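You operate a simulated robot arm through the tools that you are given. There is no shell and no other tool.

You run a simulated two-armed robot. Do the job below in one go: nothing can be reset, and whatever is moved stays where it is left.

TASK
Pick up the blue canister from the top of the bagging bench with one hand, pass it to the other hand and put it on the shelf under the air board. Set down upright: canister.

It is judged by the outcome, as a careful person would: the job done as asked, and still so three seconds after it is handed in. It fails if anything else is knocked over, pushed out of place, dropped, spilled or broken.

THE ROBOT
Two 7-joint arms with four-finger grippers on one trunk, on a base that moves. Base frame: it is fixed to the floor where the robot stands at the start and does not move with it; the origin is under the middle of the robot, x ahead of it, y to its left, z up; the surface under the hand at the start is at about z = 800. Lengths are in mm, angles in degrees, forces in N, time in s.
The left shoulder is at the start at [40, 181, 1130], the right one opposite. With the tool pointing down near the work surface each hand reaches from about 320 to 840 mm from the robot's upright axis, wherever it stands, measured 20 degrees to its own side. Places, roughly: shelf under the air board [3100, 100, 200]. Payload 3.67 kg a hand.
Tool frame (each hand has its own): the origin (TCP) lies between the finger pads and is the grasp point; the fingertips stand 28 mm ahead of it; z points along the fingers, y is the line along which they close. The gripper opens to 112 mm; its body begins 73 mm behind the TCP.
Orientation is that of the tool frame in the base frame, as a unit quaternion [x, y, z, w]. With the fingers straight down and closing along the base's y, the tool's x points along the base's -x, its y along +y and its z along -z.

THE INTERFACE
- The arms move only by the tool arm_command. It takes "left_increments", "right_increments" or both (then of equal length, played together; a hand with none holds still); each is a list of rows, each a list of 6 numbers: the shift along the tool's x, y, z in mm, then the turn, a rotation vector about the tool's x, y, z in degrees. In form: [[tx, ty, tz, wx, wy, wz], ...]. A call has 1 to 20 rows; each row is the pose to reach, as a shift and turn from the pose commanded when the call began, along the tool's axes at that moment. "left_claw" and "right_claw" are, for a hand that has rows, the gripper command, from -1 (fully open) to 1 (shut), values between in proportion, set as the call begins (left out, the last holds). A row lasts 0.2 s, in which the tool goes at most 50 mm and 8.6 degrees; a call with a longer step from one row to the next is refused whole, and so is a gripper value outside its range. A pose out of reach is approached as far as the arm can. The call stops where the force on the tool passes 40 N (or 10 N more than at its start, if that is more) or the arm is blocked; 0.2 s more then pass. Each finger travels about 72.4 mm/s and halts on what it meets, pressing with about 29 N; the grip force reading is that of the motor and also rises with nothing between the fingers. The clock runs only during rows and for 0.2 s after the last one: add rows that repeat a pose to give the fingers time. The reply holds the time, the measured pose of the TCP, the force on the tool along the base axes, the opening and the grip force, in the units named above and with some noise, with the torque about the TCP (base axes, N m) and any sound that the robot's microphone picked up.
- Cameras (640 x 400 px; columns grow to the right, rows downward): "scene" is now at [104.2, -13.6, 1357.1]; the picture's right is [-0.16, -0.99, 0.00], its down [-0.59, 0.10, -0.80] and it looks along [0.79, -0.13, -0.60] (base axes); focal length 285 px, centre (320, 200). "left" rides on the left gripper at [60, 18, -104] in its tool frame; the picture's right is [-0.29, 0.96, 0.00], its down [-0.80, -0.24, -0.55] and it looks along [-0.53, -0.16, 0.83] (tool axes); focal length 234 px, centre (320, 200). "right" rides on the right gripper at [60, -18, -104] in its tool frame; the picture's right is [0.29, 0.96, 0.00], its down [-0.80, 0.24, -0.55] and it looks along [-0.53, 0.16, 0.83] (tool axes); focal length 234 px, centre (320, 200). There is no depth. A picture from a camera that has moved, and an enlarged one, comes with that camera's place and axes in the base frame and with its lens.
- snapshot(camera): a new picture of that camera. The clock stands still meanwhile.
- slide_trunk(by): moves the trunk up (or, below 0, down) by that many mm; the arms and the scene camera ride with it, the base frame stays. It gives what a move gives, with no picture.
- base_move(legs): drives the robot by 1 to 6 legs, each [ahead, left, turn to the left] in mm, mm and degrees, along the robot's own axes; the way and the turn of a leg run together, so that a leg with both is an arc; at most 1500 mm and 180 degrees a leg. The arms and the cameras ride along, it lands a little off, and it stops where it bumps. It gives what a move gives.
- pan_tilt(pan, tilt): turns the head with the scene camera to pan (to the left, within 86 degrees either way) and tilt (down, from -29 to 69), counted from straight ahead of the robot. It gives what a move gives.
- zoom(camera, box): a new picture of the part [left, top, right, bottom] of that camera's present view, enlarged. The clock stands still meanwhile.
- hand_in(): hands the job in; it is judged then, once.

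Places have to be worked out from the pictures, the camera data and where the tool is seen. Open the grippers and draw the arms clear of the work before you hand the job in, unless the task says otherwise.

The tools are called after "Request:" by a JSON object that holds its "name" and its "arguments". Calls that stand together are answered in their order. arm_command: Moves the arms, as the interface text tells. Its arguments: {"type":"object","properties":{"left_increments":{"type":"array","items":{"type":"array","items":{"type":"number"}}},"left_claw":{"type":"number"},"right_increments":{"type":"array","items":{"type":"array","items":{"type":"number"}}},"right_claw":{"type":"number"}},"required":[]} The other tools are called the same way: slide_trunk (by) moves the trunk up or down; base_move (legs) drives the base; pan_tilt (pan, tilt) turns the head that bears the scene camera; snapshot (camera) takes a picture; zoom (camera, box) takes an enlarged picture of a part of a camera's view; hand_in () hands the job in.

At the start:

```text
time_s: 0.0
left_eef_pos: [414.5, 108.2, 1127.1]
left_tcp_rot: [0.0, 1.0, 0.0, 0.001]
left_contact_force: [0.7, -0.9, 0.3]
left_torque: [0.0, 0.02, -0.02]
left_width: 112.0
left_gripper_force: 0.1
right_eef_pos: [480.4, -333.1, 1079.0]
right_tcp_rot: [0.001, 1.0, 0.001, 0.0]
right_contact_force: [-0.2, -0.3, 0.5]
right_torque: [0.0, -0.02, 0.02]
right_width: 111.8
right_gripper_force: 0.0
trunk travel left (down, up): [-250.0, 264.0]
robot x, y, heading: [0.5, 0.4, 0.0]
head pan, tilt (commanded): [-9.3, 36.5]
```

scene: 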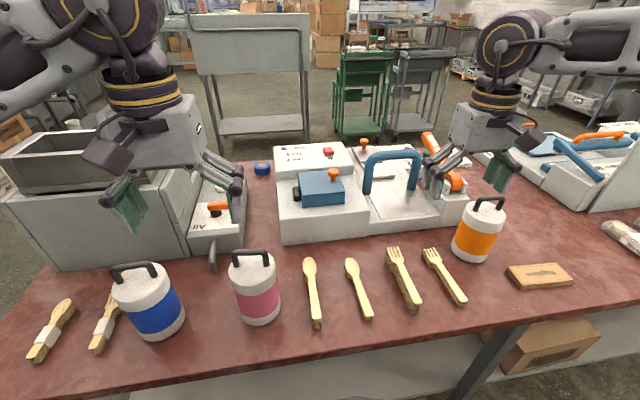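
right: 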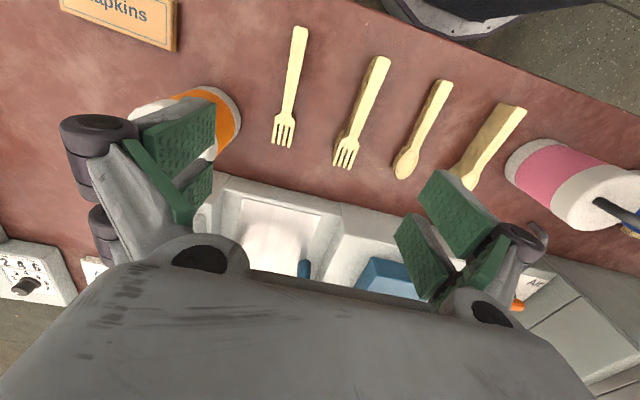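
left: 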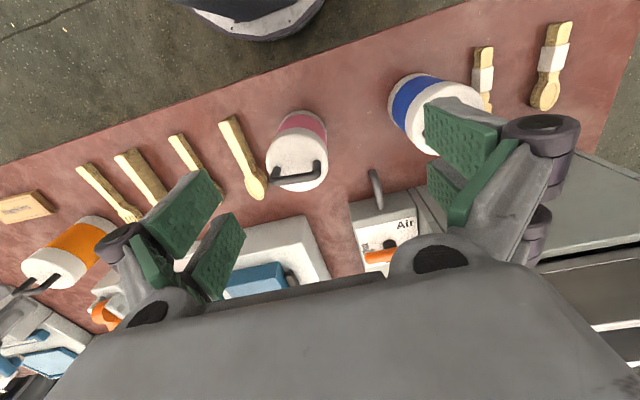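

I'll start by looking closer at the canister and at the target board and shelf in the background.

Request:
{"name": "zoom", "arguments": {"camera": "scene", "box": [80, 220, 320, 370]}}

Request:
{"name": "zoom", "arguments": {"camera": "scene", "box": [160, 0, 480, 200]}}

Request:
{"name": "zoom", "arguments": {"camera": "left", "box": [340, 40, 600, 202]}}

```text
2.67 times, centred on (200, 295) of scene
camera zoom: at [104.2, -13.6, 1357.1], right [-0.16, -0.99, 0.0], down [-0.59, 0.1, -0.8], along [0.79, -0.13, -0.6], focal length 759 px, centre (640, -53)
```

zoom: 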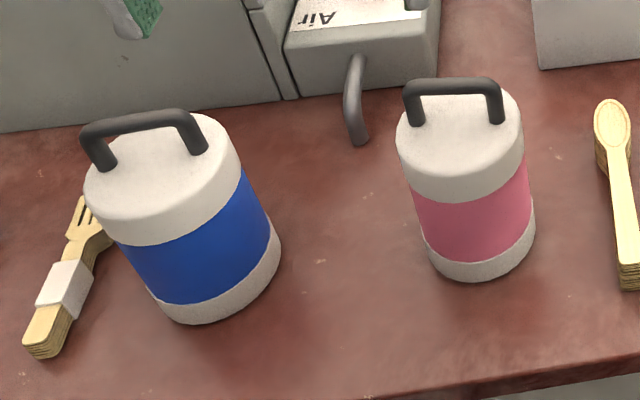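

```text
2.00 times, centred on (320, 100) of scene
camera zoom: at [104.2, -13.6, 1357.1], right [-0.16, -0.99, 0.0], down [-0.59, 0.1, -0.8], along [0.79, -0.13, -0.6], focal length 569 px, centre (320, 400)
```

zoom: 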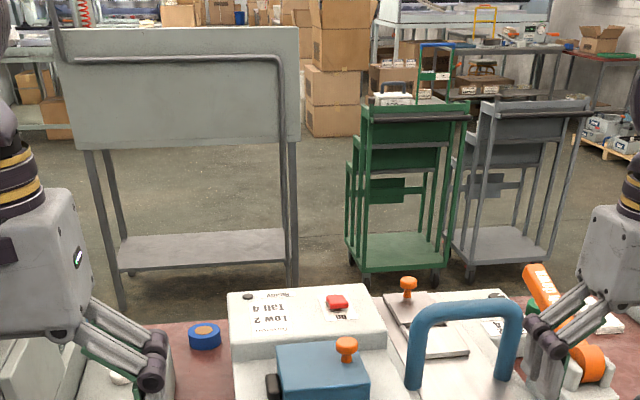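

```text
2.46 times, centred on (470, 121) of left
camera zoom: at [355.1, 124.6, 1231.8], right [0.29, 0.96, 0.0], down [0.8, -0.24, 0.55], along [0.53, -0.16, -0.83], focal length 576 px, centre (-49, 394)
```

zoom: 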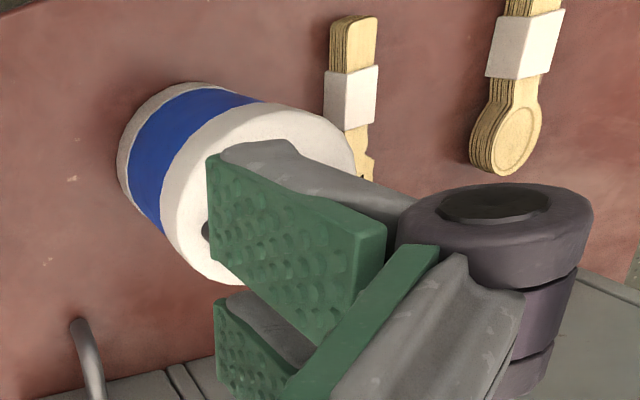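

The target appears to be the grey board on legs with a low shelf straight ahead. I'll turn the head toward the blue canister for a cleaner measurement of its size and handle.

Request:
{"name": "pan_tilt", "arguments": {"pan": 35, "tilt": 48}}

Request:
{"name": "snapshot", "arguments": {"camera": "scene"}}

```text
time_s: 1.1
left_eef_pos: [415.4, 108.4, 1126.9]
left_tcp_rot: [-0.001, 1.0, 0.0, -0.001]
left_contact_force: [0.4, -0.2, 0.3]
left_torque: [0.01, 0.03, -0.01]
left_width: 112.2
left_gripper_force: 0.0
right_eef_pos: [480.5, -333.0, 1078.8]
right_tcp_rot: [0.0, 1.0, 0.0, -0.001]
right_contact_force: [-0.6, 0.1, 0.1]
right_torque: [-0.01, 0.0, 0.0]
right_width: 112.1
right_gripper_force: 0.1
trunk travel left (down, up): [-250.0, 264.0]
robot x, y, heading: [-0.8, 4.1, 0.0]
head pan, tilt (commanded): [35.0, 48.0]
```

```text
taken
camera scene: at [82.8, 45.7, 1340.4], right [0.57, -0.82, 0.0], down [-0.61, -0.43, -0.67], along [0.55, 0.38, -0.74], focal length 285 px, centre (320, 200)
```

scene: 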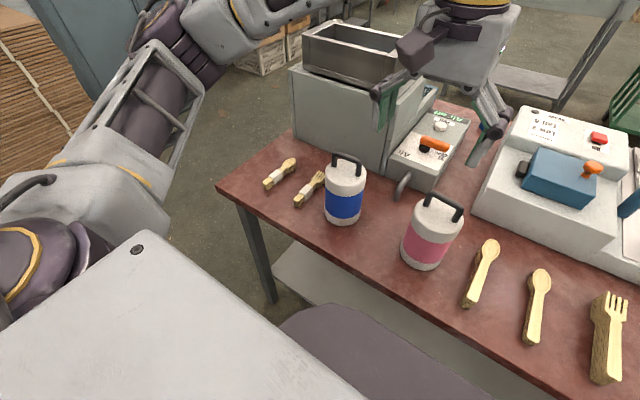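

Canister is now near the image centre; I'll zoom in for measurement.

Request:
{"name": "zoom", "arguments": {"camera": "scene", "box": [280, 137, 408, 217]}}

Request:
{"name": "zoom", "arguments": {"camera": "scene", "box": [288, 140, 400, 230]}}

```text
5.00 times, centred on (344, 177) of scene
camera zoom: at [82.8, 45.7, 1340.4], right [0.57, -0.82, 0.0], down [-0.61, -0.43, -0.67], along [0.55, 0.38, -0.74], focal length 1423 px, centre (200, 315)
```

zoom: 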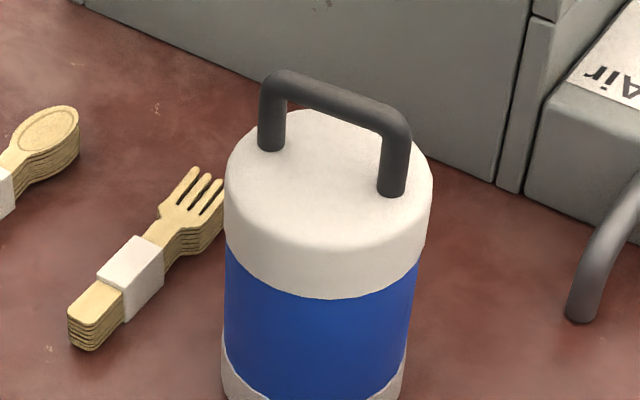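

```text
4.44 times, centred on (344, 185) of scene
camera zoom: at [82.8, 45.7, 1340.4], right [0.57, -0.82, 0.0], down [-0.61, -0.43, -0.67], along [0.55, 0.38, -0.74], focal length 1265 px, centre (213, 267)
```

zoom: 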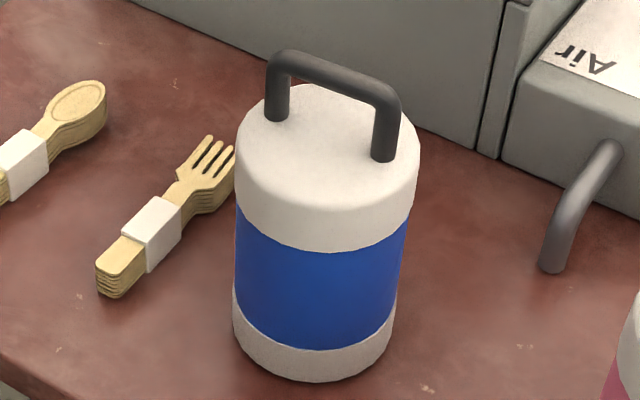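

The canister is about 90 mm in diameter, centred near (487, 257), lid near z≈930, and its handle bar runs roughly along y at z≈970. I'll check the robot's own front footprint and then the target from the head camera.

Request:
{"name": "pan_tilt", "arguments": {"pan": 0, "tilt": 69}}

Request:
{"name": "snapshot", "arguments": {"camera": "scene"}}

Request:
{"name": "pan_tilt", "arguments": {"pan": 3, "tilt": 15}}

Request:
{"name": "snapshot", "arguments": {"camera": "scene"}}

```text
time_s: 2.1
left_eef_pos: [415.4, 108.8, 1127.0]
left_tcp_rot: [-0.002, 1.0, 0.001, 0.0]
left_contact_force: [-0.3, -0.2, 0.1]
left_torque: [0.0, 0.0, -0.01]
left_width: 112.2
left_gripper_force: 0.1
right_eef_pos: [481.0, -332.8, 1079.0]
right_tcp_rot: [-0.001, 1.0, 0.0, 0.0]
right_contact_force: [-0.1, -0.7, -0.3]
right_torque: [-0.02, 0.01, -0.02]
right_width: 112.0
right_gripper_force: 0.1
trunk travel left (down, up): [-250.0, 264.0]
robot x, y, heading: [0.6, 1.0, -0.2]
head pan, tilt (commanded): [0.0, 68.8]
```

```text
taken
camera scene: at [74.1, 0.6, 1315.7], right [0.0, -1.0, 0.0], down [-0.93, 0.0, -0.36], along [0.36, 0.0, -0.93], focal length 285 px, centre (320, 200)
```

scene: 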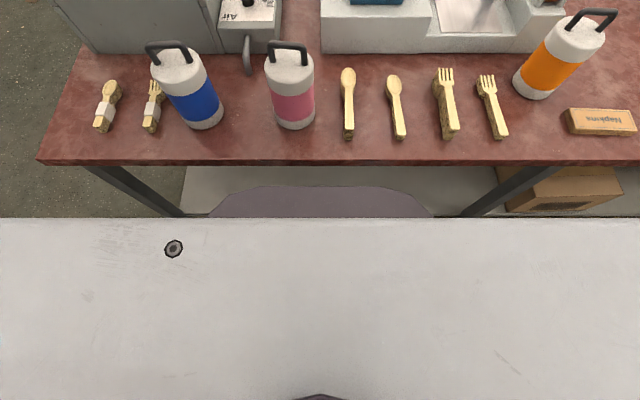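

```text
time_s: 3.4
left_eef_pos: [415.0, 107.5, 1127.4]
left_tcp_rot: [-0.001, 1.0, 0.0, 0.0]
left_contact_force: [0.3, 0.1, -0.3]
left_torque: [-0.01, -0.01, -0.02]
left_width: 111.8
left_gripper_force: 0.0
right_eef_pos: [480.9, -332.4, 1078.5]
right_tcp_rot: [0.0, 1.0, 0.0, 0.0]
right_contact_force: [-0.1, -0.1, -0.2]
right_torque: [-0.03, 0.0, 0.01]
right_width: 111.7
right_gripper_force: 0.0
trunk travel left (down, up): [-250.0, 264.0]
robot x, y, heading: [-0.8, 0.4, 0.2]
head pan, tilt (commanded): [3.0, 15.0]
```

```text
taken
camera scene: at [111.4, 5.4, 1391.3], right [0.05, -1.0, 0.0], down [-0.26, -0.01, -0.97], along [0.96, 0.05, -0.26], focal length 285 px, centre (320, 200)
```

scene: 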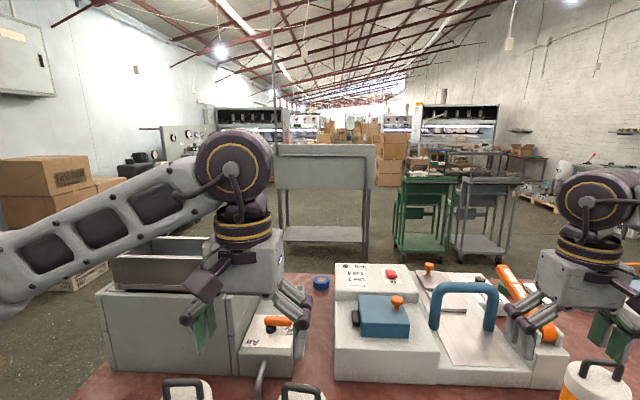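

The robot's own front seems to reach x≈330, just short of the bench edge (x≈350). I'll zoom in on the target board and the base rim seen in the wrist cameras.

Request:
{"name": "zoom", "arguments": {"camera": "scene", "box": [240, 130, 420, 270]}}

Request:
{"name": "zoom", "arguments": {"camera": "left", "box": [140, 0, 380, 100]}}

Request:
{"name": "zoom", "arguments": {"camera": "right", "box": [340, 0, 640, 100]}}

```text
2.86 times, centred on (330, 200) of scene
camera zoom: at [111.4, 5.4, 1391.3], right [0.05, -1.0, 0.0], down [-0.26, -0.01, -0.97], along [0.96, 0.05, -0.26], focal length 813 px, centre (291, 200)
```

zoom: 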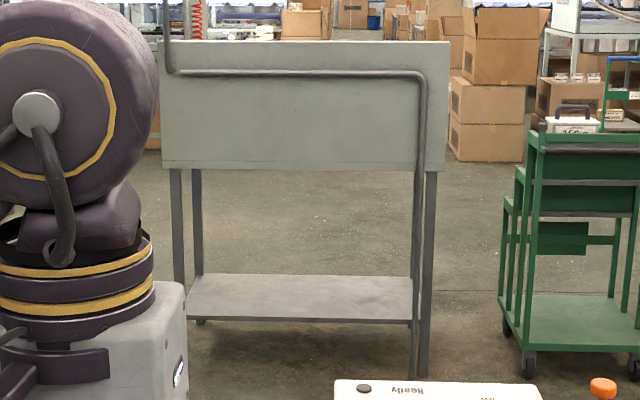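

```text
2.67 times, centred on (260, 50) of left
camera zoom: at [355.1, 124.6, 1231.7], right [0.29, 0.96, 0.0], down [0.8, -0.24, 0.55], along [0.53, -0.16, -0.83], focal length 624 px, centre (480, 600)
```

zoom: 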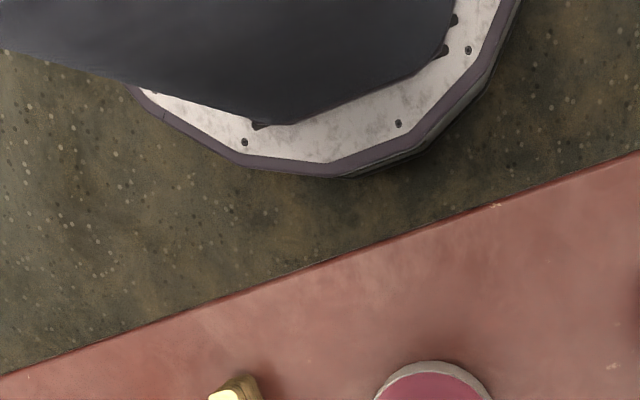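

```text
2.13 times, centred on (490, 50) of right
camera zoom: at [421.2, -350.8, 1182.2], right [-0.29, 0.96, 0.0], down [0.8, 0.24, 0.55], along [0.53, 0.16, -0.83], focal length 500 px, centre (-43, 520)
```

zoom: 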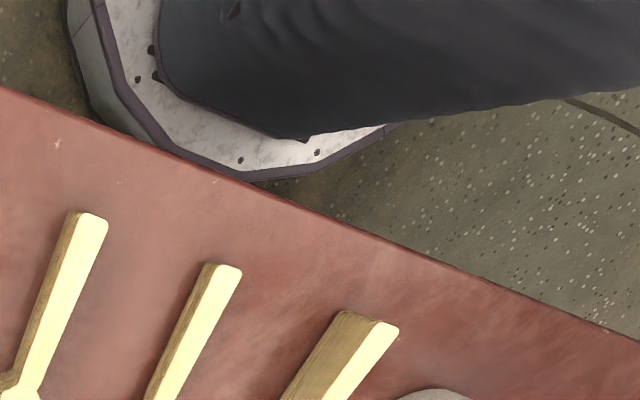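

The base is a low round disc of about 290 mm radius. The shelf spans x≈2845–3290, y≈−300…540. I have to drive around the bench, so I'll look at the free floor to the left and to the right.

Request:
{"name": "pan_tilt", "arguments": {"pan": 55, "tilt": 22}}

Request:
{"name": "snapshot", "arguments": {"camera": "scene"}}

Request:
{"name": "pan_tilt", "arguments": {"pan": -50, "tilt": 25}}

Request:
{"name": "snapshot", "arguments": {"camera": "scene"}}

```text
time_s: 4.6
left_eef_pos: [414.6, 108.4, 1127.7]
left_tcp_rot: [-0.001, 1.0, 0.0, 0.0]
left_contact_force: [-0.2, 0.5, -0.2]
left_torque: [0.02, 0.02, 0.02]
left_width: 111.8
left_gripper_force: 0.0
right_eef_pos: [480.5, -332.3, 1078.3]
right_tcp_rot: [0.0, 1.0, 0.0, 0.001]
right_contact_force: [0.0, -0.2, -0.2]
right_torque: [-0.01, 0.01, -0.02]
right_width: 112.3
right_gripper_force: 0.1
trunk travel left (down, up): [-250.0, 264.0]
robot x, y, heading: [3.1, -2.3, -0.0]
head pan, tilt (commanded): [55.0, 22.0]
```

```text
taken
camera scene: at [71.5, 76.5, 1380.0], right [0.82, -0.57, 0.0], down [-0.22, -0.31, -0.93], along [0.53, 0.76, -0.37], focal length 285 px, centre (320, 200)
```

scene: 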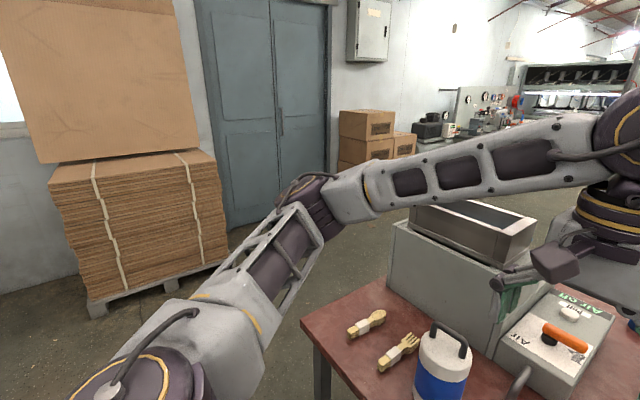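

```text
time_s: 6.4
left_eef_pos: [415.7, 107.7, 1128.0]
left_tcp_rot: [-0.001, 1.0, 0.0, 0.0]
left_contact_force: [-0.4, 0.1, -0.3]
left_torque: [0.01, 0.0, 0.03]
left_width: 111.9
left_gripper_force: 0.0
right_eef_pos: [481.7, -332.2, 1077.8]
right_tcp_rot: [0.0, 1.0, 0.001, 0.0]
right_contact_force: [0.5, 0.6, -0.3]
right_torque: [-0.02, -0.01, -0.01]
right_width: 111.8
right_gripper_force: 0.1
trunk travel left (down, up): [-250.0, 264.0]
robot x, y, heading: [0.3, 2.8, 0.1]
head pan, tilt (commanded): [-50.0, 25.0]
```

```text
taken
camera scene: at [77.4, -70.0, 1375.2], right [-0.77, -0.64, 0.0], down [-0.27, 0.32, -0.91], along [0.58, -0.69, -0.42], focal length 285 px, centre (320, 200)
```

scene: 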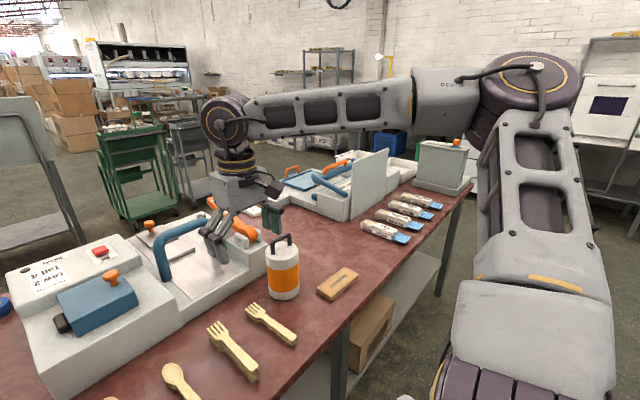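

There's a corridor roughly 1.5 m wide to the left of the bench (bench end y≈578, pallet at y≈2130), so I'll go around that way later. Now I'll check the gripper shape closely to plan the grasp and hand-over clearances.

Request:
{"name": "pan_tilt", "arguments": {"pan": 10, "tilt": 25}}

Request:
{"name": "snapshot", "arguments": {"camera": "scene"}}

Request:
{"name": "zoom", "arguments": {"camera": "scene", "box": [180, 60, 400, 260]}}

Request:
{"name": "zoom", "arguments": {"camera": "left", "box": [80, 100, 600, 400]}}

```text
time_s: 7.7
left_eef_pos: [415.1, 108.2, 1127.8]
left_tcp_rot: [-0.001, 1.0, 0.0, 0.0]
left_contact_force: [-0.5, -0.5, 0.7]
left_torque: [0.03, -0.02, 0.0]
left_width: 111.9
left_gripper_force: 0.1
right_eef_pos: [482.1, -332.0, 1078.9]
right_tcp_rot: [0.0, 1.0, 0.0, 0.0]
right_contact_force: [0.2, 0.3, 1.1]
right_torque: [0.01, -0.03, -0.03]
right_width: 112.3
right_gripper_force: 0.1
trunk travel left (down, up): [-250.0, 264.0]
robot x, y, heading: [-0.2, 0.1, 0.2]
head pan, tilt (commanded): [10.0, 25.0]
```

```text
taken
camera scene: at [108.9, 16.4, 1375.1], right [0.17, -0.98, 0.0], down [-0.42, -0.07, -0.91], along [0.89, 0.16, -0.42], focal length 285 px, centre (320, 200)
```

scene: 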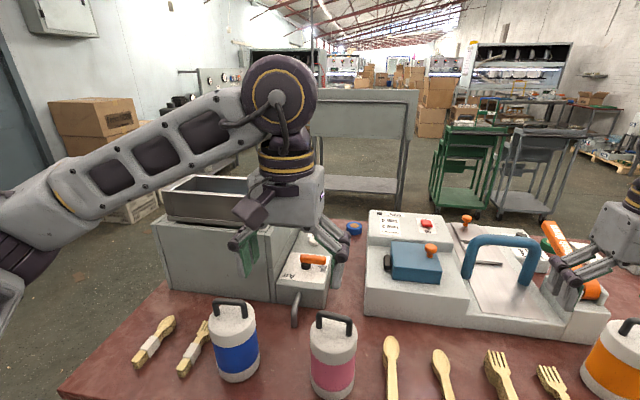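

```text
2.00 times, centred on (290, 160) of scene
camera zoom: at [108.9, 16.4, 1375.1], right [0.17, -0.98, 0.0], down [-0.42, -0.07, -0.91], along [0.89, 0.16, -0.42], focal length 569 px, centre (380, 280)
```

zoom: 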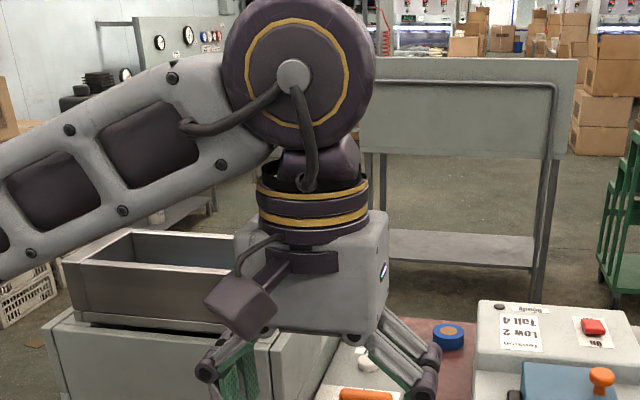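

```text
1.23 times, centred on (340, 250) of left
camera zoom: at [355.1, 124.6, 1231.8], right [0.29, 0.96, 0.0], down [0.8, -0.24, 0.55], along [0.53, -0.16, -0.83], focal length 288 px, centre (295, 138)
```

zoom: 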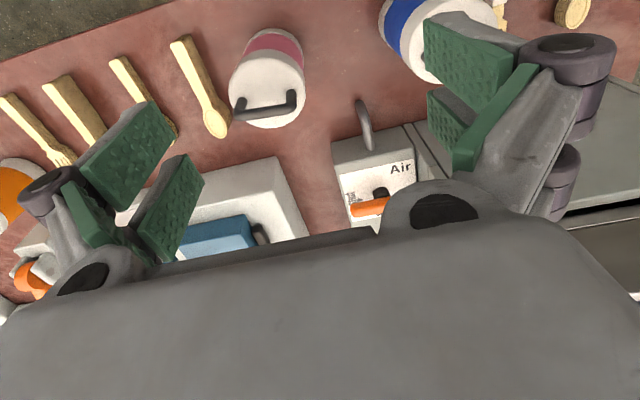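

The gripper's wrist joint sits about 226 mm behind the TCP and the palm is about 90 mm thick. I plan to take the canister body with the left hand pitched about 25° below horizontal, leaving the handle free for the right hand. First I'll back off 200 mm to give the left arm room.

Request:
{"name": "base_move", "arguments": {"legs": [[-200, 0, 0]]}}

Request:
{"name": "pan_tilt", "arguments": {"pan": 20, "tilt": 38}}

Request:
{"name": "snapshot", "arguments": {"camera": "scene"}}

Request:
{"name": "zoom", "arguments": {"camera": "scene", "box": [240, 140, 400, 240]}}

```text
time_s: 9.3
left_eef_pos: [216.8, 109.3, 1127.0]
left_tcp_rot: [-0.001, 1.0, 0.001, -0.001]
left_contact_force: [-0.1, 0.0, -0.1]
left_torque: [0.01, -0.02, 0.0]
left_width: 112.2
left_gripper_force: 0.0
right_eef_pos: [282.7, -331.7, 1078.9]
right_tcp_rot: [-0.002, 1.0, 0.0, 0.0]
right_contact_force: [-1.3, -0.2, 0.8]
right_torque: [0.02, 0.0, 0.03]
right_width: 112.1
right_gripper_force: 0.1
trunk travel left (down, up): [-250.0, 264.0]
robot x, y, heading: [-196.4, 5.2, 0.2]
head pan, tilt (commanded): [10.0, 25.0]
```

```text
time_s: 10.1
left_eef_pos: [217.9, 109.4, 1127.3]
left_tcp_rot: [-0.001, 1.0, 0.001, 0.0]
left_contact_force: [-0.4, 0.1, 0.3]
left_torque: [0.0, 0.01, 0.01]
left_width: 112.1
left_gripper_force: 0.1
right_eef_pos: [282.9, -332.3, 1078.7]
right_tcp_rot: [0.0, 1.0, 0.0, 0.0]
right_contact_force: [-0.5, -0.1, 0.0]
right_torque: [0.0, 0.0, 0.02]
right_width: 112.1
right_gripper_force: 0.1
trunk travel left (down, up): [-250.0, 264.0]
robot x, y, heading: [-196.9, -4.3, 0.1]
head pan, tilt (commanded): [20.0, 38.0]
```

```text
taken
camera scene: at [-98.7, 30.0, 1354.9], right [0.34, -0.94, 0.0], down [-0.58, -0.21, -0.79], along [0.74, 0.27, -0.62], focal length 285 px, centre (320, 200)
```

scene: 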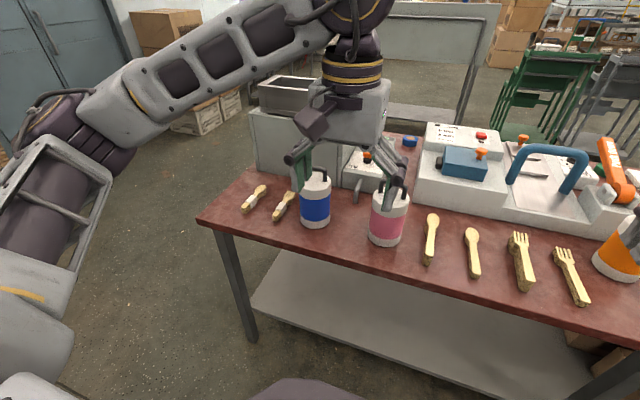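

```text
4.00 times, centred on (320, 190) of scene
camera zoom: at [-98.7, 30.0, 1354.9], right [0.34, -0.94, 0.0], down [-0.58, -0.21, -0.79], along [0.74, 0.27, -0.62], focal length 1138 px, centre (320, 240)
```

zoom: 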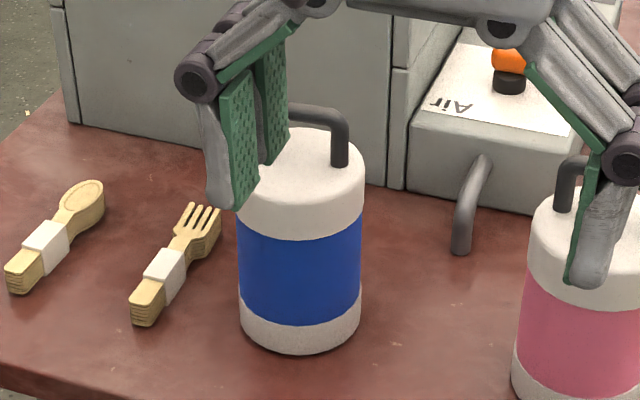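

Both views agree: canister axis near (483, 257), radius ≈45 mm. I'm moving the left hand to a pre-grasp pose above and behind it, at (420, 257, 1040), pitched to 25° below horizontal and fully open.

Request:
{"name": "arm_command", "arguments": {"left_increments": [[-22.5, 16.4, 9.7, 0, -7.2, 0], [-45, 32.8, 19.4, 0, -14.4, 0], [-67.5, 49.2, 29.1, 0, -21.7, 0], [-90, 65.6, 38.8, 0, -28.9, 0], [-112.5, 82, 48.5, 0, -36.1, 0], [-135, 98.4, 58.2, 0, -43.3, 0], [-157.5, 114.8, 67.9, 0, -50.6, 0], [-180, 131.2, 77.6, 0, -57.8, 0], [-203, 148, 87, 0, -65, 0], [-203, 148, 87, 0, -65, 0]], "left_claw": -1}}

Request:
{"name": "snapshot", "arguments": {"camera": "left"}}

Request:
{"name": "snapshot", "arguments": {"camera": "scene"}}

```text
time_s: 12.3
left_eef_pos: [417.8, 257.3, 1039.2]
left_tcp_rot: [-0.001, 0.843, 0.001, 0.538]
left_contact_force: [-0.5, 0.6, 0.1]
left_torque: [0.03, 0.01, -0.02]
left_width: 111.9
left_gripper_force: 0.1
right_eef_pos: [282.7, -332.1, 1078.6]
right_tcp_rot: [-0.001, 1.0, 0.0, 0.0]
right_contact_force: [-0.3, -0.1, 0.5]
right_torque: [-0.01, 0.0, 0.01]
right_width: 112.2
right_gripper_force: 0.1
trunk travel left (down, up): [-250.0, 264.0]
robot x, y, heading: [-197.8, -1.1, -0.0]
head pan, tilt (commanded): [20.0, 38.0]
```

```text
taken
camera left: at [297.3, 272.4, 1029.0], right [0.12, 0.96, 0.26], down [-0.17, -0.24, 0.96], along [0.98, -0.16, 0.13], focal length 234 px, centre (320, 200)
```

left: 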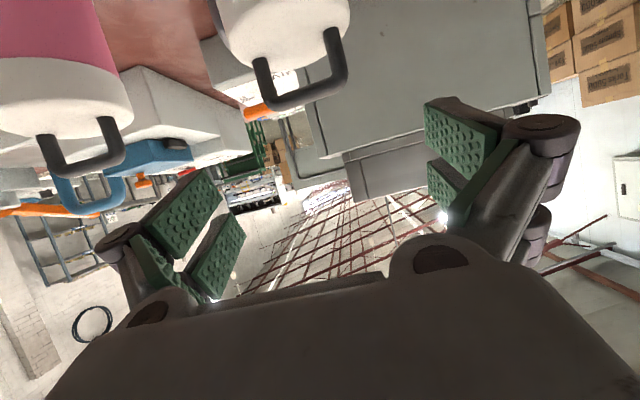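

```text
taken
camera scene: at [-98.9, 29.5, 1354.9], right [0.34, -0.94, 0.0], down [-0.58, -0.21, -0.79], along [0.74, 0.27, -0.62], focal length 285 px, centre (320, 200)
```

scene: 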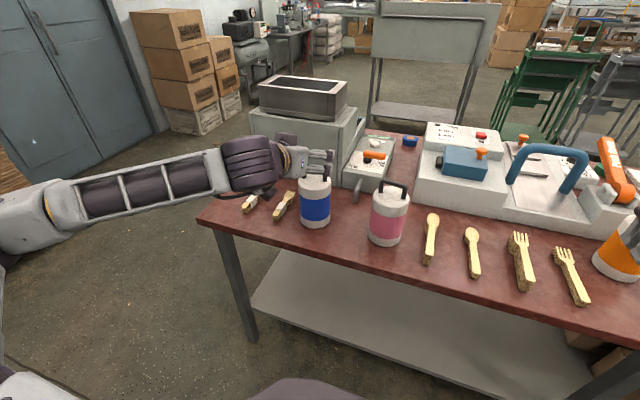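

The arm moves well; the left camera puts the handle centre at about (484, 254, 971). I'll descend halfway so the fingers start to straddle the lid, then check the clearance.

Request:
{"name": "arm_command", "arguments": {"left_increments": [[22, -0.5, 21, 0, 0, 0], [44, -1, 42, 0, 0, 0], [66, -1.5, 63, 0, 0, 0], [66, -1.5, 63, 0, 0, 0]]}}

Request:
{"name": "snapshot", "arguments": {"camera": "left"}}

Request:
{"name": "zoom", "arguments": {"camera": "scene", "box": [200, 110, 400, 235]}}

```text
time_s: 13.3
left_eef_pos: [446.9, 250.5, 958.9]
left_tcp_rot: [0.003, 0.843, -0.002, 0.538]
left_contact_force: [0.0, 0.4, -0.1]
left_torque: [-0.02, -0.02, 0.0]
left_width: 112.1
left_gripper_force: 0.1
left hand out of reach, approached as far as the arm can: row 3
right_eef_pos: [282.8, -332.2, 1078.8]
right_tcp_rot: [-0.001, 1.0, 0.0, 0.0]
right_contact_force: [0.4, 0.0, -0.4]
right_torque: [0.01, -0.02, 0.0]
right_width: 111.8
right_gripper_force: 0.1
trunk travel left (down, up): [-250.0, 264.0]
robot x, y, heading: [-198.6, 2.8, 0.4]
head pan, tilt (commanded): [20.0, 38.0]
```

```text
taken
camera left: at [327.6, 267.7, 947.8], right [0.13, 0.96, 0.26], down [-0.17, -0.24, 0.96], along [0.98, -0.17, 0.13], focal length 234 px, centre (320, 200)
```

left: 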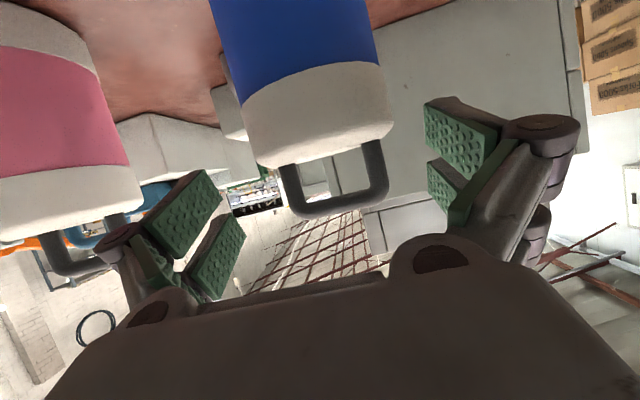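

```text
3.20 times, centred on (300, 172) of scene
camera zoom: at [-99.1, 29.7, 1354.9], right [0.34, -0.94, 0.0], down [-0.58, -0.21, -0.79], along [0.74, 0.27, -0.62], focal length 911 px, centre (384, 288)
```

zoom: 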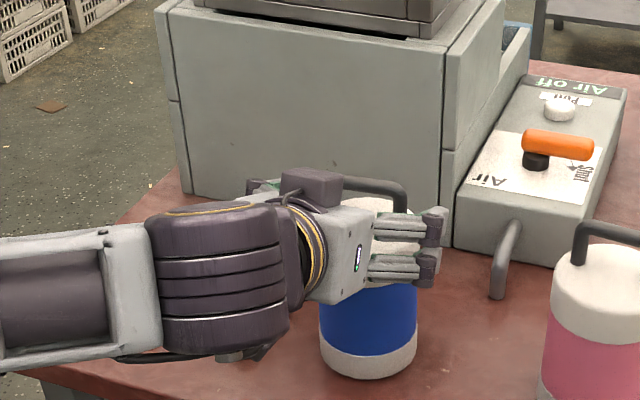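

The left arm reports reaching a limit here (off by about 5 mm in y and z), so instead I'll back up slightly to a comfortable arm pose and use the trunk to descend.

Request:
{"name": "arm_command", "arguments": {"left_increments": [[-17.5, 0, -17.5, 0, 0, 0], [-35.4, 0, -35.2, 0, 0, 0], [-35.4, 0, -35.2, 0, 0, 0]]}}

```text
time_s: 14.1
left_eef_pos: [431.6, 254.6, 999.3]
left_tcp_rot: [-0.001, 0.844, 0.0, 0.537]
left_contact_force: [-0.3, 0.1, -0.6]
left_torque: [0.01, -0.01, 0.02]
left_width: 111.9
left_gripper_force: 0.1
right_eef_pos: [283.2, -333.1, 1078.5]
right_tcp_rot: [0.0, 1.0, 0.001, 0.0]
right_contact_force: [0.4, 0.6, 0.1]
right_torque: [0.02, 0.01, -0.02]
right_width: 112.2
right_gripper_force: 0.0
trunk travel left (down, up): [-250.0, 264.0]
robot x, y, heading: [-199.6, 0.3, 0.1]
head pan, tilt (commanded): [20.0, 38.0]
```

Back at (431, 255, 999) with no limit. Now I'll lower the trunk by 70 mm and check the straddle.

Request:
{"name": "slide_trunk", "arguments": {"by": -70}}

Request:
{"name": "snapshot", "arguments": {"camera": "left"}}

Request:
{"name": "zoom", "arguments": {"camera": "scene", "box": [200, 90, 400, 215]}}

```text
time_s: 15.1
left_eef_pos: [431.7, 254.8, 931.7]
left_tcp_rot: [-0.001, 0.843, 0.0, 0.538]
left_contact_force: [0.4, 0.0, -0.6]
left_torque: [-0.03, 0.03, -0.01]
left_width: 112.1
left_gripper_force: 0.1
right_eef_pos: [282.8, -332.5, 1009.1]
right_tcp_rot: [-0.001, 1.0, 0.0, 0.0]
right_contact_force: [0.6, 0.5, -0.1]
right_torque: [-0.01, 0.0, 0.0]
right_width: 111.9
right_gripper_force: 0.0
trunk travel left (down, up): [-180.0, 334.0]
robot x, y, heading: [-196.6, -0.5, -0.0]
head pan, tilt (commanded): [20.0, 38.0]
```

```text
taken
camera left: at [311.2, 271.6, 920.6], right [0.12, 0.96, 0.26], down [-0.16, -0.24, 0.96], along [0.98, -0.16, 0.13], focal length 234 px, centre (320, 200)
```

left: 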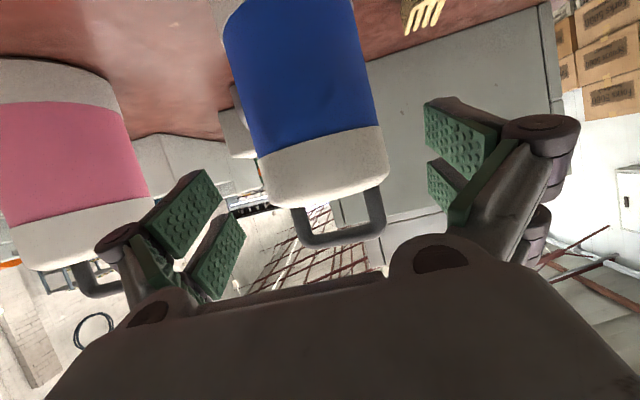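

```text
3.20 times, centred on (300, 152) of scene
camera zoom: at [-99.0, 30.1, 1285.1], right [0.34, -0.94, 0.0], down [-0.58, -0.21, -0.79], along [0.74, 0.27, -0.62], focal length 911 px, centre (384, 352)
```

zoom: 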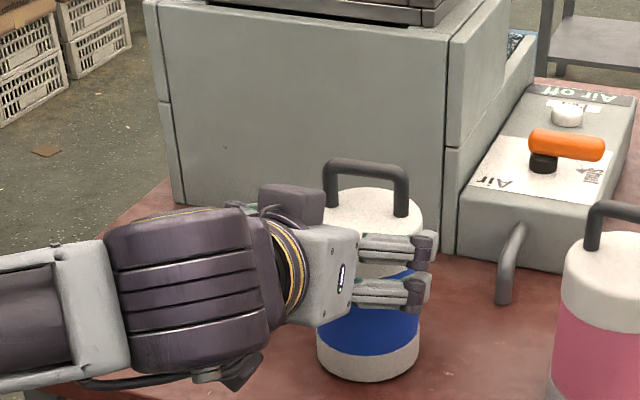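

The canister is centred between the open fingers (axis y≈253–254). Continuing down 66 mm.

Request:
{"name": "slide_trunk", "arguments": {"by": -66}}

Request:
{"name": "snapshot", "arguments": {"camera": "left"}}

Request:
{"name": "zoom", "arguments": {"camera": "scene", "box": [200, 70, 400, 195]}}

```text
time_s: 16.2
left_eef_pos: [430.7, 255.4, 863.8]
left_tcp_rot: [-0.001, 0.844, 0.0, 0.537]
left_contact_force: [-0.1, 0.2, -0.3]
left_torque: [0.01, -0.05, 0.0]
left_width: 111.9
left_gripper_force: 0.1
right_eef_pos: [282.9, -331.6, 942.7]
right_tcp_rot: [-0.001, 1.0, 0.0, 0.0]
right_contact_force: [0.3, 0.2, 0.2]
right_torque: [0.03, -0.01, -0.01]
right_width: 112.1
right_gripper_force: 0.0
trunk travel left (down, up): [-114.0, 400.0]
robot x, y, heading: [-198.1, -1.0, 0.1]
head pan, tilt (commanded): [20.0, 38.0]
```

```text
taken
camera left: at [311.2, 271.7, 853.7], right [0.12, 0.96, 0.26], down [-0.16, -0.24, 0.96], along [0.98, -0.16, 0.13], focal length 234 px, centre (320, 200)
```

left: 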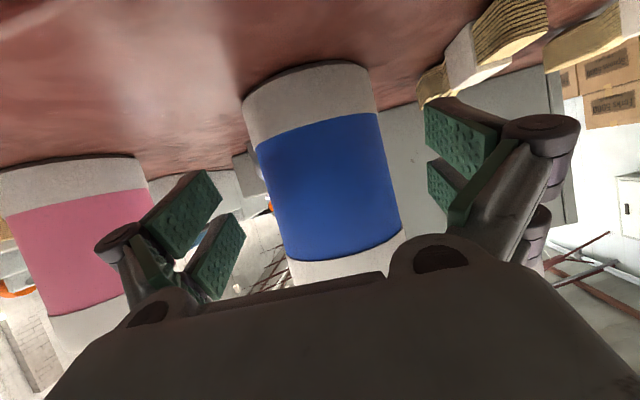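

```text
3.20 times, centred on (300, 132) of scene
camera zoom: at [-99.0, 30.1, 1218.2], right [0.34, -0.94, 0.0], down [-0.58, -0.21, -0.79], along [0.74, 0.27, -0.62], focal length 911 px, centre (384, 416)
```

zoom: 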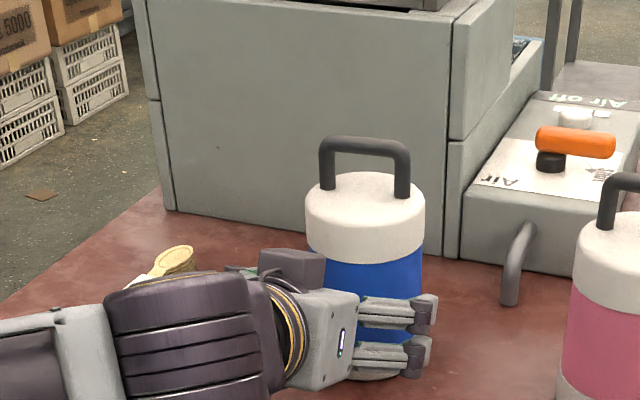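

Fingers are at mid-body height, well centred, and clear of the fork bundle. I'm advancing 45 mm straight ahead (+x) so the canister sits between the pads.

Request:
{"name": "arm_command", "arguments": {"left_increments": [[-4.8, -0.3, 10.2, 0, 0, 0], [-9.5, -0.5, 20.4, 0, 0, 0], [-14.3, -0.8, 30.6, 0, 0, 0], [-19, -1, 40.8, 0, 0, 0], [-19, -1, 40.8, 0, 0, 0]]}}

Request:
{"name": "snapshot", "arguments": {"camera": "left"}}

Request:
{"name": "zoom", "arguments": {"camera": "scene", "box": [200, 70, 400, 195]}}

```text
time_s: 17.4
left_eef_pos: [476.3, 253.8, 863.4]
left_tcp_rot: [-0.001, 0.843, 0.0, 0.538]
left_contact_force: [0.1, 0.2, 0.7]
left_torque: [-0.02, -0.02, 0.03]
left_width: 111.9
left_gripper_force: 0.0
right_eef_pos: [282.9, -333.0, 942.1]
right_tcp_rot: [-0.001, 1.0, 0.0, 0.0]
right_contact_force: [0.2, 0.5, -0.8]
right_torque: [0.01, 0.01, 0.01]
right_width: 112.0
right_gripper_force: 0.0
trunk travel left (down, up): [-114.0, 400.0]
robot x, y, heading: [-199.0, 3.4, 0.1]
head pan, tilt (commanded): [20.0, 38.0]
```

```text
taken
camera left: at [356.3, 270.5, 853.3], right [0.12, 0.96, 0.26], down [-0.16, -0.24, 0.96], along [0.98, -0.16, 0.13], focal length 234 px, centre (320, 200)
```

left: 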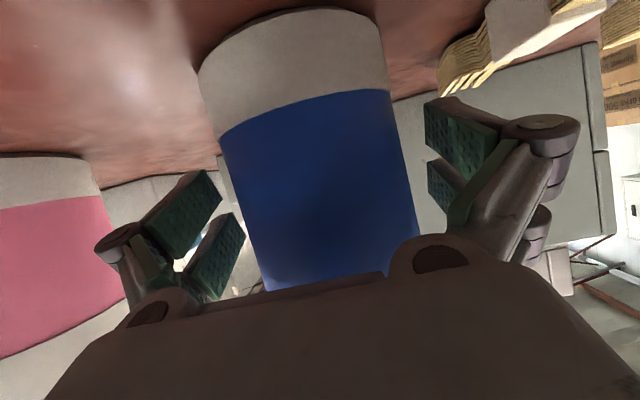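

```text
3.20 times, centred on (300, 132) of scene
camera zoom: at [-98.9, 30.1, 1218.2], right [0.34, -0.94, 0.0], down [-0.58, -0.21, -0.79], along [0.74, 0.27, -0.62], focal length 911 px, centre (384, 416)
```

zoom: 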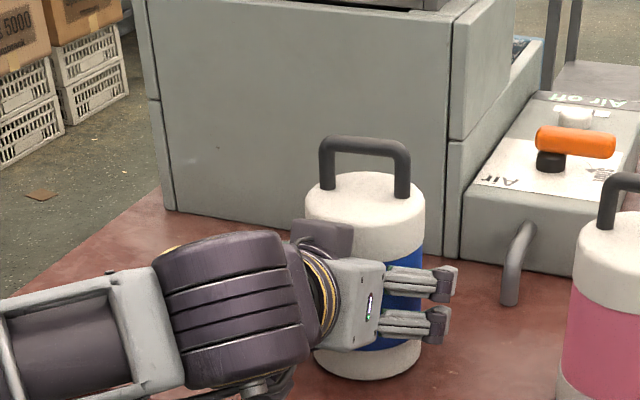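

The canister axis looks to be about 10–14 mm ahead of the TCP. I'll nudge 4 mm further in and close the left gripper.

Request:
{"name": "arm_command", "arguments": {"left_increments": [[-1.7, -0.8, 3.6, 0, 0, 0], [-1.7, -0.8, 3.6, 0, 0, 0]]}}

Request:
{"name": "arm_command", "arguments": {"left_increments": [[0, 0, 0, 0, 0, 0], [0, 0, 0, 0, 0, 0], [0, 0, 0, 0, 0, 0], [0, 0, 0, 0, 0, 0], [0, 0, 0, 0, 0, 0]], "left_claw": 1}}

Request:
{"name": "snapshot", "arguments": {"camera": "left"}}

Request:
{"name": "zoom", "arguments": {"camera": "scene", "box": [200, 70, 400, 195]}}

```text
time_s: 18.0
left_eef_pos: [479.9, 253.2, 863.0]
left_tcp_rot: [-0.001, 0.843, 0.001, 0.537]
left_contact_force: [-0.2, 0.2, -0.4]
left_torque: [0.0, 0.06, 0.04]
left_width: 111.8
left_gripper_force: 0.0
right_eef_pos: [282.8, -331.7, 942.5]
right_tcp_rot: [0.0, 1.0, 0.0, 0.0]
right_contact_force: [0.1, -0.1, -0.5]
right_torque: [0.0, -0.02, 0.01]
right_width: 112.0
right_gripper_force: 0.0
trunk travel left (down, up): [-114.0, 400.0]
robot x, y, heading: [-198.3, -0.8, 0.1]
head pan, tilt (commanded): [20.0, 38.0]
```

```text
time_s: 19.2
left_eef_pos: [480.0, 253.7, 862.4]
left_tcp_rot: [-0.001, 0.843, 0.0, 0.538]
left_contact_force: [0.7, 1.0, 0.7]
left_torque: [0.26, 0.03, -0.06]
left_width: 84.9
left_gripper_force: 29.1
right_eef_pos: [283.0, -331.3, 943.2]
right_tcp_rot: [-0.001, 1.0, 0.0, 0.0]
right_contact_force: [-0.5, -0.3, -0.5]
right_torque: [-0.01, -0.03, 0.0]
right_width: 112.0
right_gripper_force: 0.0
trunk travel left (down, up): [-114.0, 400.0]
robot x, y, heading: [-199.0, 1.7, -0.1]
head pan, tilt (commanded): [20.0, 38.0]
```

```text
taken
camera left: at [360.1, 270.0, 852.7], right [0.12, 0.96, 0.26], down [-0.16, -0.24, 0.96], along [0.98, -0.16, 0.13], focal length 234 px, centre (320, 200)
```

left: 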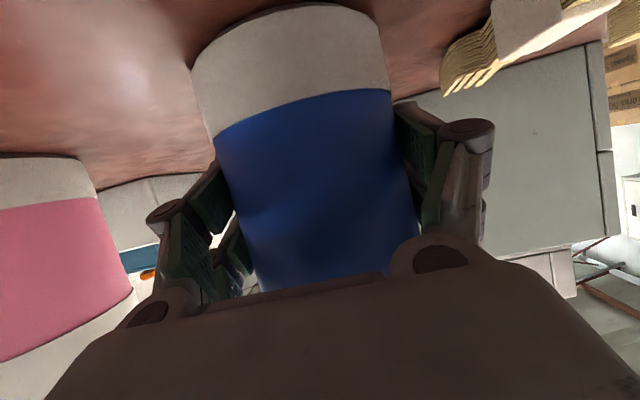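

```text
3.20 times, centred on (300, 132) of scene
camera zoom: at [-98.8, 30.3, 1218.1], right [0.34, -0.94, 0.0], down [-0.58, -0.21, -0.79], along [0.74, 0.27, -0.62], focal length 911 px, centre (384, 416)
```

zoom: 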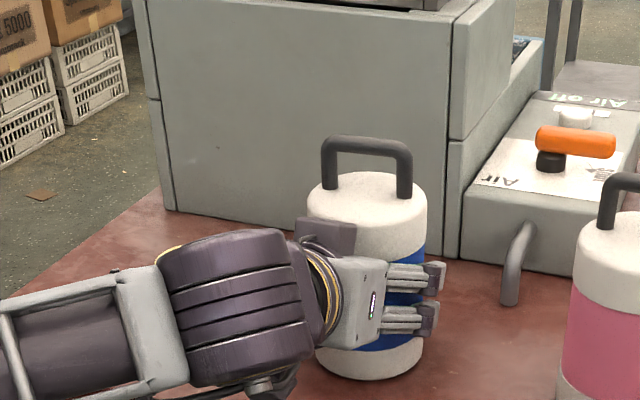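

Firm grip at 84.9 mm, 29 N. I'll lift with the trunk by 40 mm and check that the canister rises cleanly.

Request:
{"name": "slide_trunk", "arguments": {"by": 40}}

Request:
{"name": "zoom", "arguments": {"camera": "scene", "box": [200, 80, 400, 205]}}

```text
time_s: 20.0
left_eef_pos: [481.4, 253.4, 900.7]
left_tcp_rot: [-0.001, 0.844, 0.001, 0.537]
left_contact_force: [1.0, -0.6, -5.9]
left_torque: [0.01, 0.01, 0.02]
left_width: 84.7
left_gripper_force: 29.3
right_eef_pos: [283.4, -331.7, 981.6]
right_tcp_rot: [0.0, 1.0, 0.0, -0.001]
right_contact_force: [-0.9, -0.5, 0.5]
right_torque: [-0.01, 0.01, 0.01]
right_width: 112.0
right_gripper_force: 0.1
trunk travel left (down, up): [-154.0, 360.0]
robot x, y, heading: [-196.8, 2.5, 0.1]
head pan, tilt (commanded): [20.0, 38.0]
```

```text
3.20 times, centred on (300, 142) of scene
camera zoom: at [-97.9, 30.3, 1258.7], right [0.34, -0.94, 0.0], down [-0.58, -0.21, -0.79], along [0.74, 0.27, -0.62], focal length 911 px, centre (384, 384)
```

zoom: 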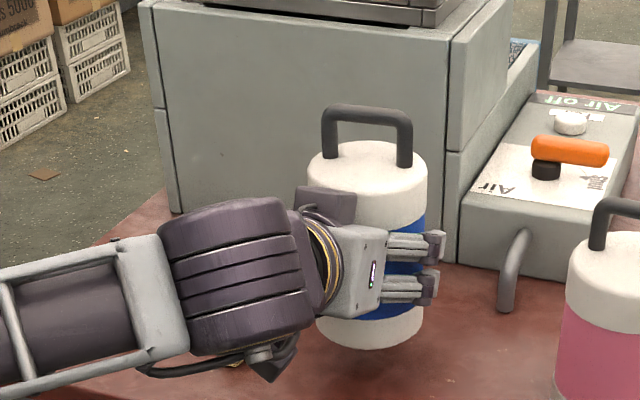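

It's lifted cleanly (about 0.6 kg, no slip). I'll raise it another 150 mm and back away from the bench by 300 mm to get free space for the hand-over.

Request:
{"name": "slide_trunk", "arguments": {"by": 150}}

Request:
{"name": "base_move", "arguments": {"legs": [[-300, 0, 0]]}}

Request:
{"name": "snapshot", "arguments": {"camera": "scene"}}

```text
time_s: 21.8
left_eef_pos: [481.2, 254.2, 1052.2]
left_tcp_rot: [-0.001, 0.844, 0.0, 0.536]
left_contact_force: [0.7, 0.5, -5.4]
left_torque: [0.0, 0.02, 0.02]
left_width: 84.8
left_gripper_force: 29.2
right_eef_pos: [284.2, -332.6, 1131.9]
right_tcp_rot: [-0.002, 1.0, 0.0, 0.0]
right_contact_force: [0.0, -0.1, 0.6]
right_torque: [0.0, 0.01, 0.02]
right_width: 111.9
right_gripper_force: 0.0
trunk travel left (down, up): [-304.0, 210.0]
robot x, y, heading: [-194.9, 1.0, -0.0]
head pan, tilt (commanded): [20.0, 38.0]
```

```text
time_s: 23.8
left_eef_pos: [185.4, 252.8, 1052.5]
left_tcp_rot: [0.0, 0.844, -0.001, 0.537]
left_contact_force: [0.3, 0.0, -4.8]
left_torque: [-0.01, 0.0, 0.01]
left_width: 84.8
left_gripper_force: 29.3
right_eef_pos: [-13.8, -332.7, 1131.9]
right_tcp_rot: [-0.001, 1.0, 0.0, 0.0]
right_contact_force: [0.0, -0.8, 0.3]
right_torque: [0.0, -0.06, -0.03]
right_width: 112.1
right_gripper_force: 0.1
trunk travel left (down, up): [-304.0, 210.0]
robot x, y, heading: [-495.6, -1.9, -0.1]
head pan, tilt (commanded): [20.0, 38.0]
```

```text
taken
camera scene: at [-394.1, 30.0, 1408.1], right [0.34, -0.94, 0.0], down [-0.58, -0.21, -0.79], along [0.74, 0.27, -0.62], focal length 285 px, centre (320, 200)
```

scene: 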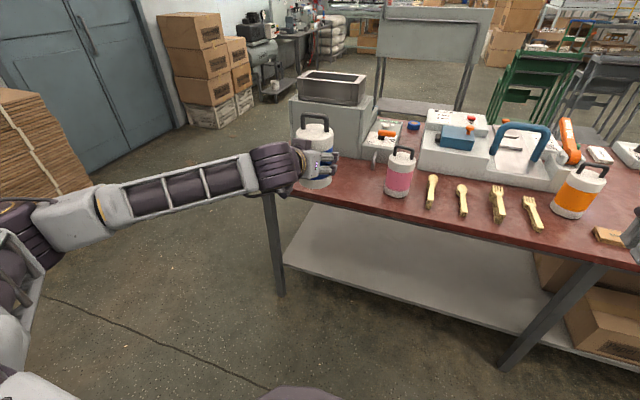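

The canister is held steadily and clear of the bench. Next I'll bring it in front of the robot's middle with the left hand, yawing the hand 45° inward so the handle bar is presented to the right hand.

Request:
{"name": "arm_command", "arguments": {"left_increments": [[5.4, -24.6, -11.6, 4.08, 0, 1.9], [10.8, -49.2, -23.2, 8.16, 0, 3.8], [16.2, -73.8, -34.8, 12.24, 0, 5.7], [21.6, -98.4, -46.4, 16.32, 0, 7.6], [27, -123, -58, 20.4, 0, 9.5], [32.5, -147.6, -69.6, 24.48, 0, 11.4], [37.9, -172.2, -81.2, 28.56, 0, 13.3], [43.3, -196.8, -92.8, 32.64, 0, 15.2], [48.7, -221.4, -104.4, 36.72, 0, 17.1], [54.1, -246, -116, 40.8, 0, 19], [54.1, -246, -116, 40.8, 0, 19]]}}

Request:
{"name": "pan_tilt", "arguments": {"pan": 0, "tilt": 30}}

Request:
{"name": "snapshot", "arguments": {"camera": "scene"}}

```text
time_s: 26.2
left_eef_pos: [56.3, 6.7, 1053.9]
left_tcp_rot: [0.322, 0.78, -0.206, 0.496]
left_contact_force: [1.0, -0.1, -4.0]
left_torque: [0.0, 0.0, 0.0]
left_width: 84.7
left_gripper_force: 29.2
right_eef_pos: [-12.5, -332.4, 1130.9]
right_tcp_rot: [0.0, 1.0, 0.0, 0.0]
right_contact_force: [0.2, 0.6, -0.3]
right_torque: [0.02, -0.01, 0.0]
right_width: 112.1
right_gripper_force: 0.0
trunk travel left (down, up): [-304.0, 210.0]
robot x, y, heading: [-491.6, -0.0, -0.1]
head pan, tilt (commanded): [20.0, 38.0]
```

```text
time_s: 27.1
left_eef_pos: [57.0, 5.7, 1053.6]
left_tcp_rot: [0.322, 0.78, -0.206, 0.496]
left_contact_force: [-0.4, 0.3, -4.7]
left_torque: [0.0, 0.0, -0.02]
left_width: 84.9
left_gripper_force: 28.7
right_eef_pos: [-13.3, -333.5, 1131.4]
right_tcp_rot: [0.001, 1.0, 0.0, 0.0]
right_contact_force: [-0.1, -0.1, -0.8]
right_torque: [0.01, 0.0, 0.02]
right_width: 111.8
right_gripper_force: 0.0
trunk travel left (down, up): [-304.0, 210.0]
robot x, y, heading: [-496.2, 1.8, 0.1]
head pan, tilt (commanded): [0.0, 30.0]
```

```text
taken
camera scene: at [-384.8, 0.2, 1420.4], right [0.0, -1.0, 0.0], down [-0.5, 0.0, -0.87], along [0.87, 0.0, -0.5], focal length 285 px, centre (320, 200)
```

scene: 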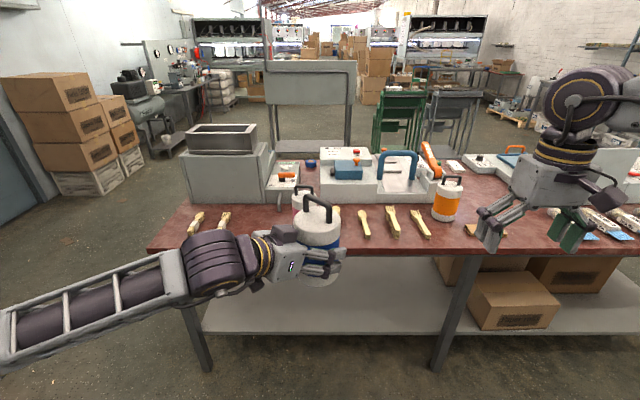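

The left hand has the canister in front of me, upright. I'll zoom in to measure the handle bar's exact position and direction.

Request:
{"name": "zoom", "arguments": {"camera": "scene", "box": [250, 180, 378, 260]}}

Request:
{"name": "zoom", "arguments": {"camera": "scene", "box": [220, 180, 380, 300]}}

Request:
{"name": "snapshot", "arguments": {"camera": "right"}}

```text
5.00 times, centred on (314, 220) of scene
camera zoom: at [-384.8, 0.2, 1420.4], right [0.0, -1.0, 0.0], down [-0.5, 0.0, -0.87], along [0.87, 0.0, -0.5], focal length 1423 px, centre (350, 100)
```

zoom: 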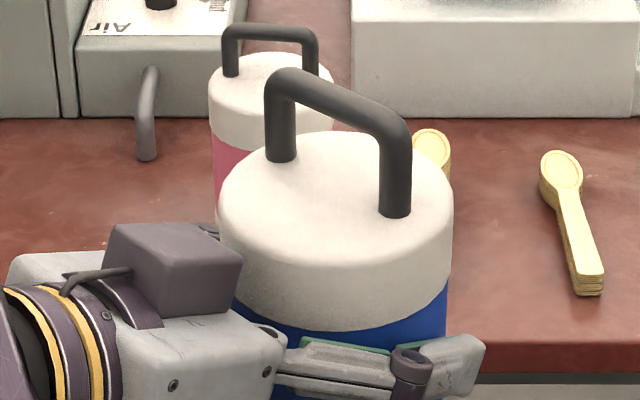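

```text
3.33 times, centred on (300, 240) of scene
camera zoom: at [-384.8, 0.2, 1420.4], right [0.0, -1.0, 0.0], down [-0.5, 0.0, -0.87], along [0.87, 0.0, -0.5], focal length 949 px, centre (387, 67)
```

zoom: 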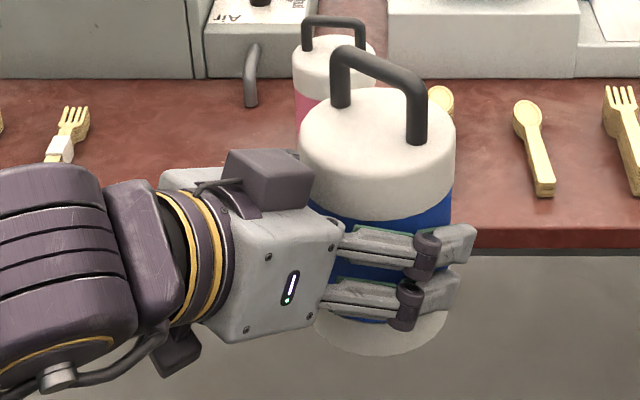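

```text
taken
camera right: at [-72.2, -351.3, 1235.2], right [-0.29, 0.96, 0.0], down [0.8, 0.24, 0.55], along [0.53, 0.16, -0.83], focal length 234 px, centre (320, 200)
```

right: 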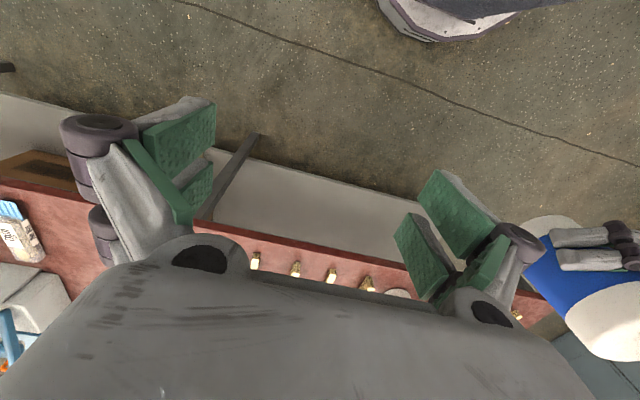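

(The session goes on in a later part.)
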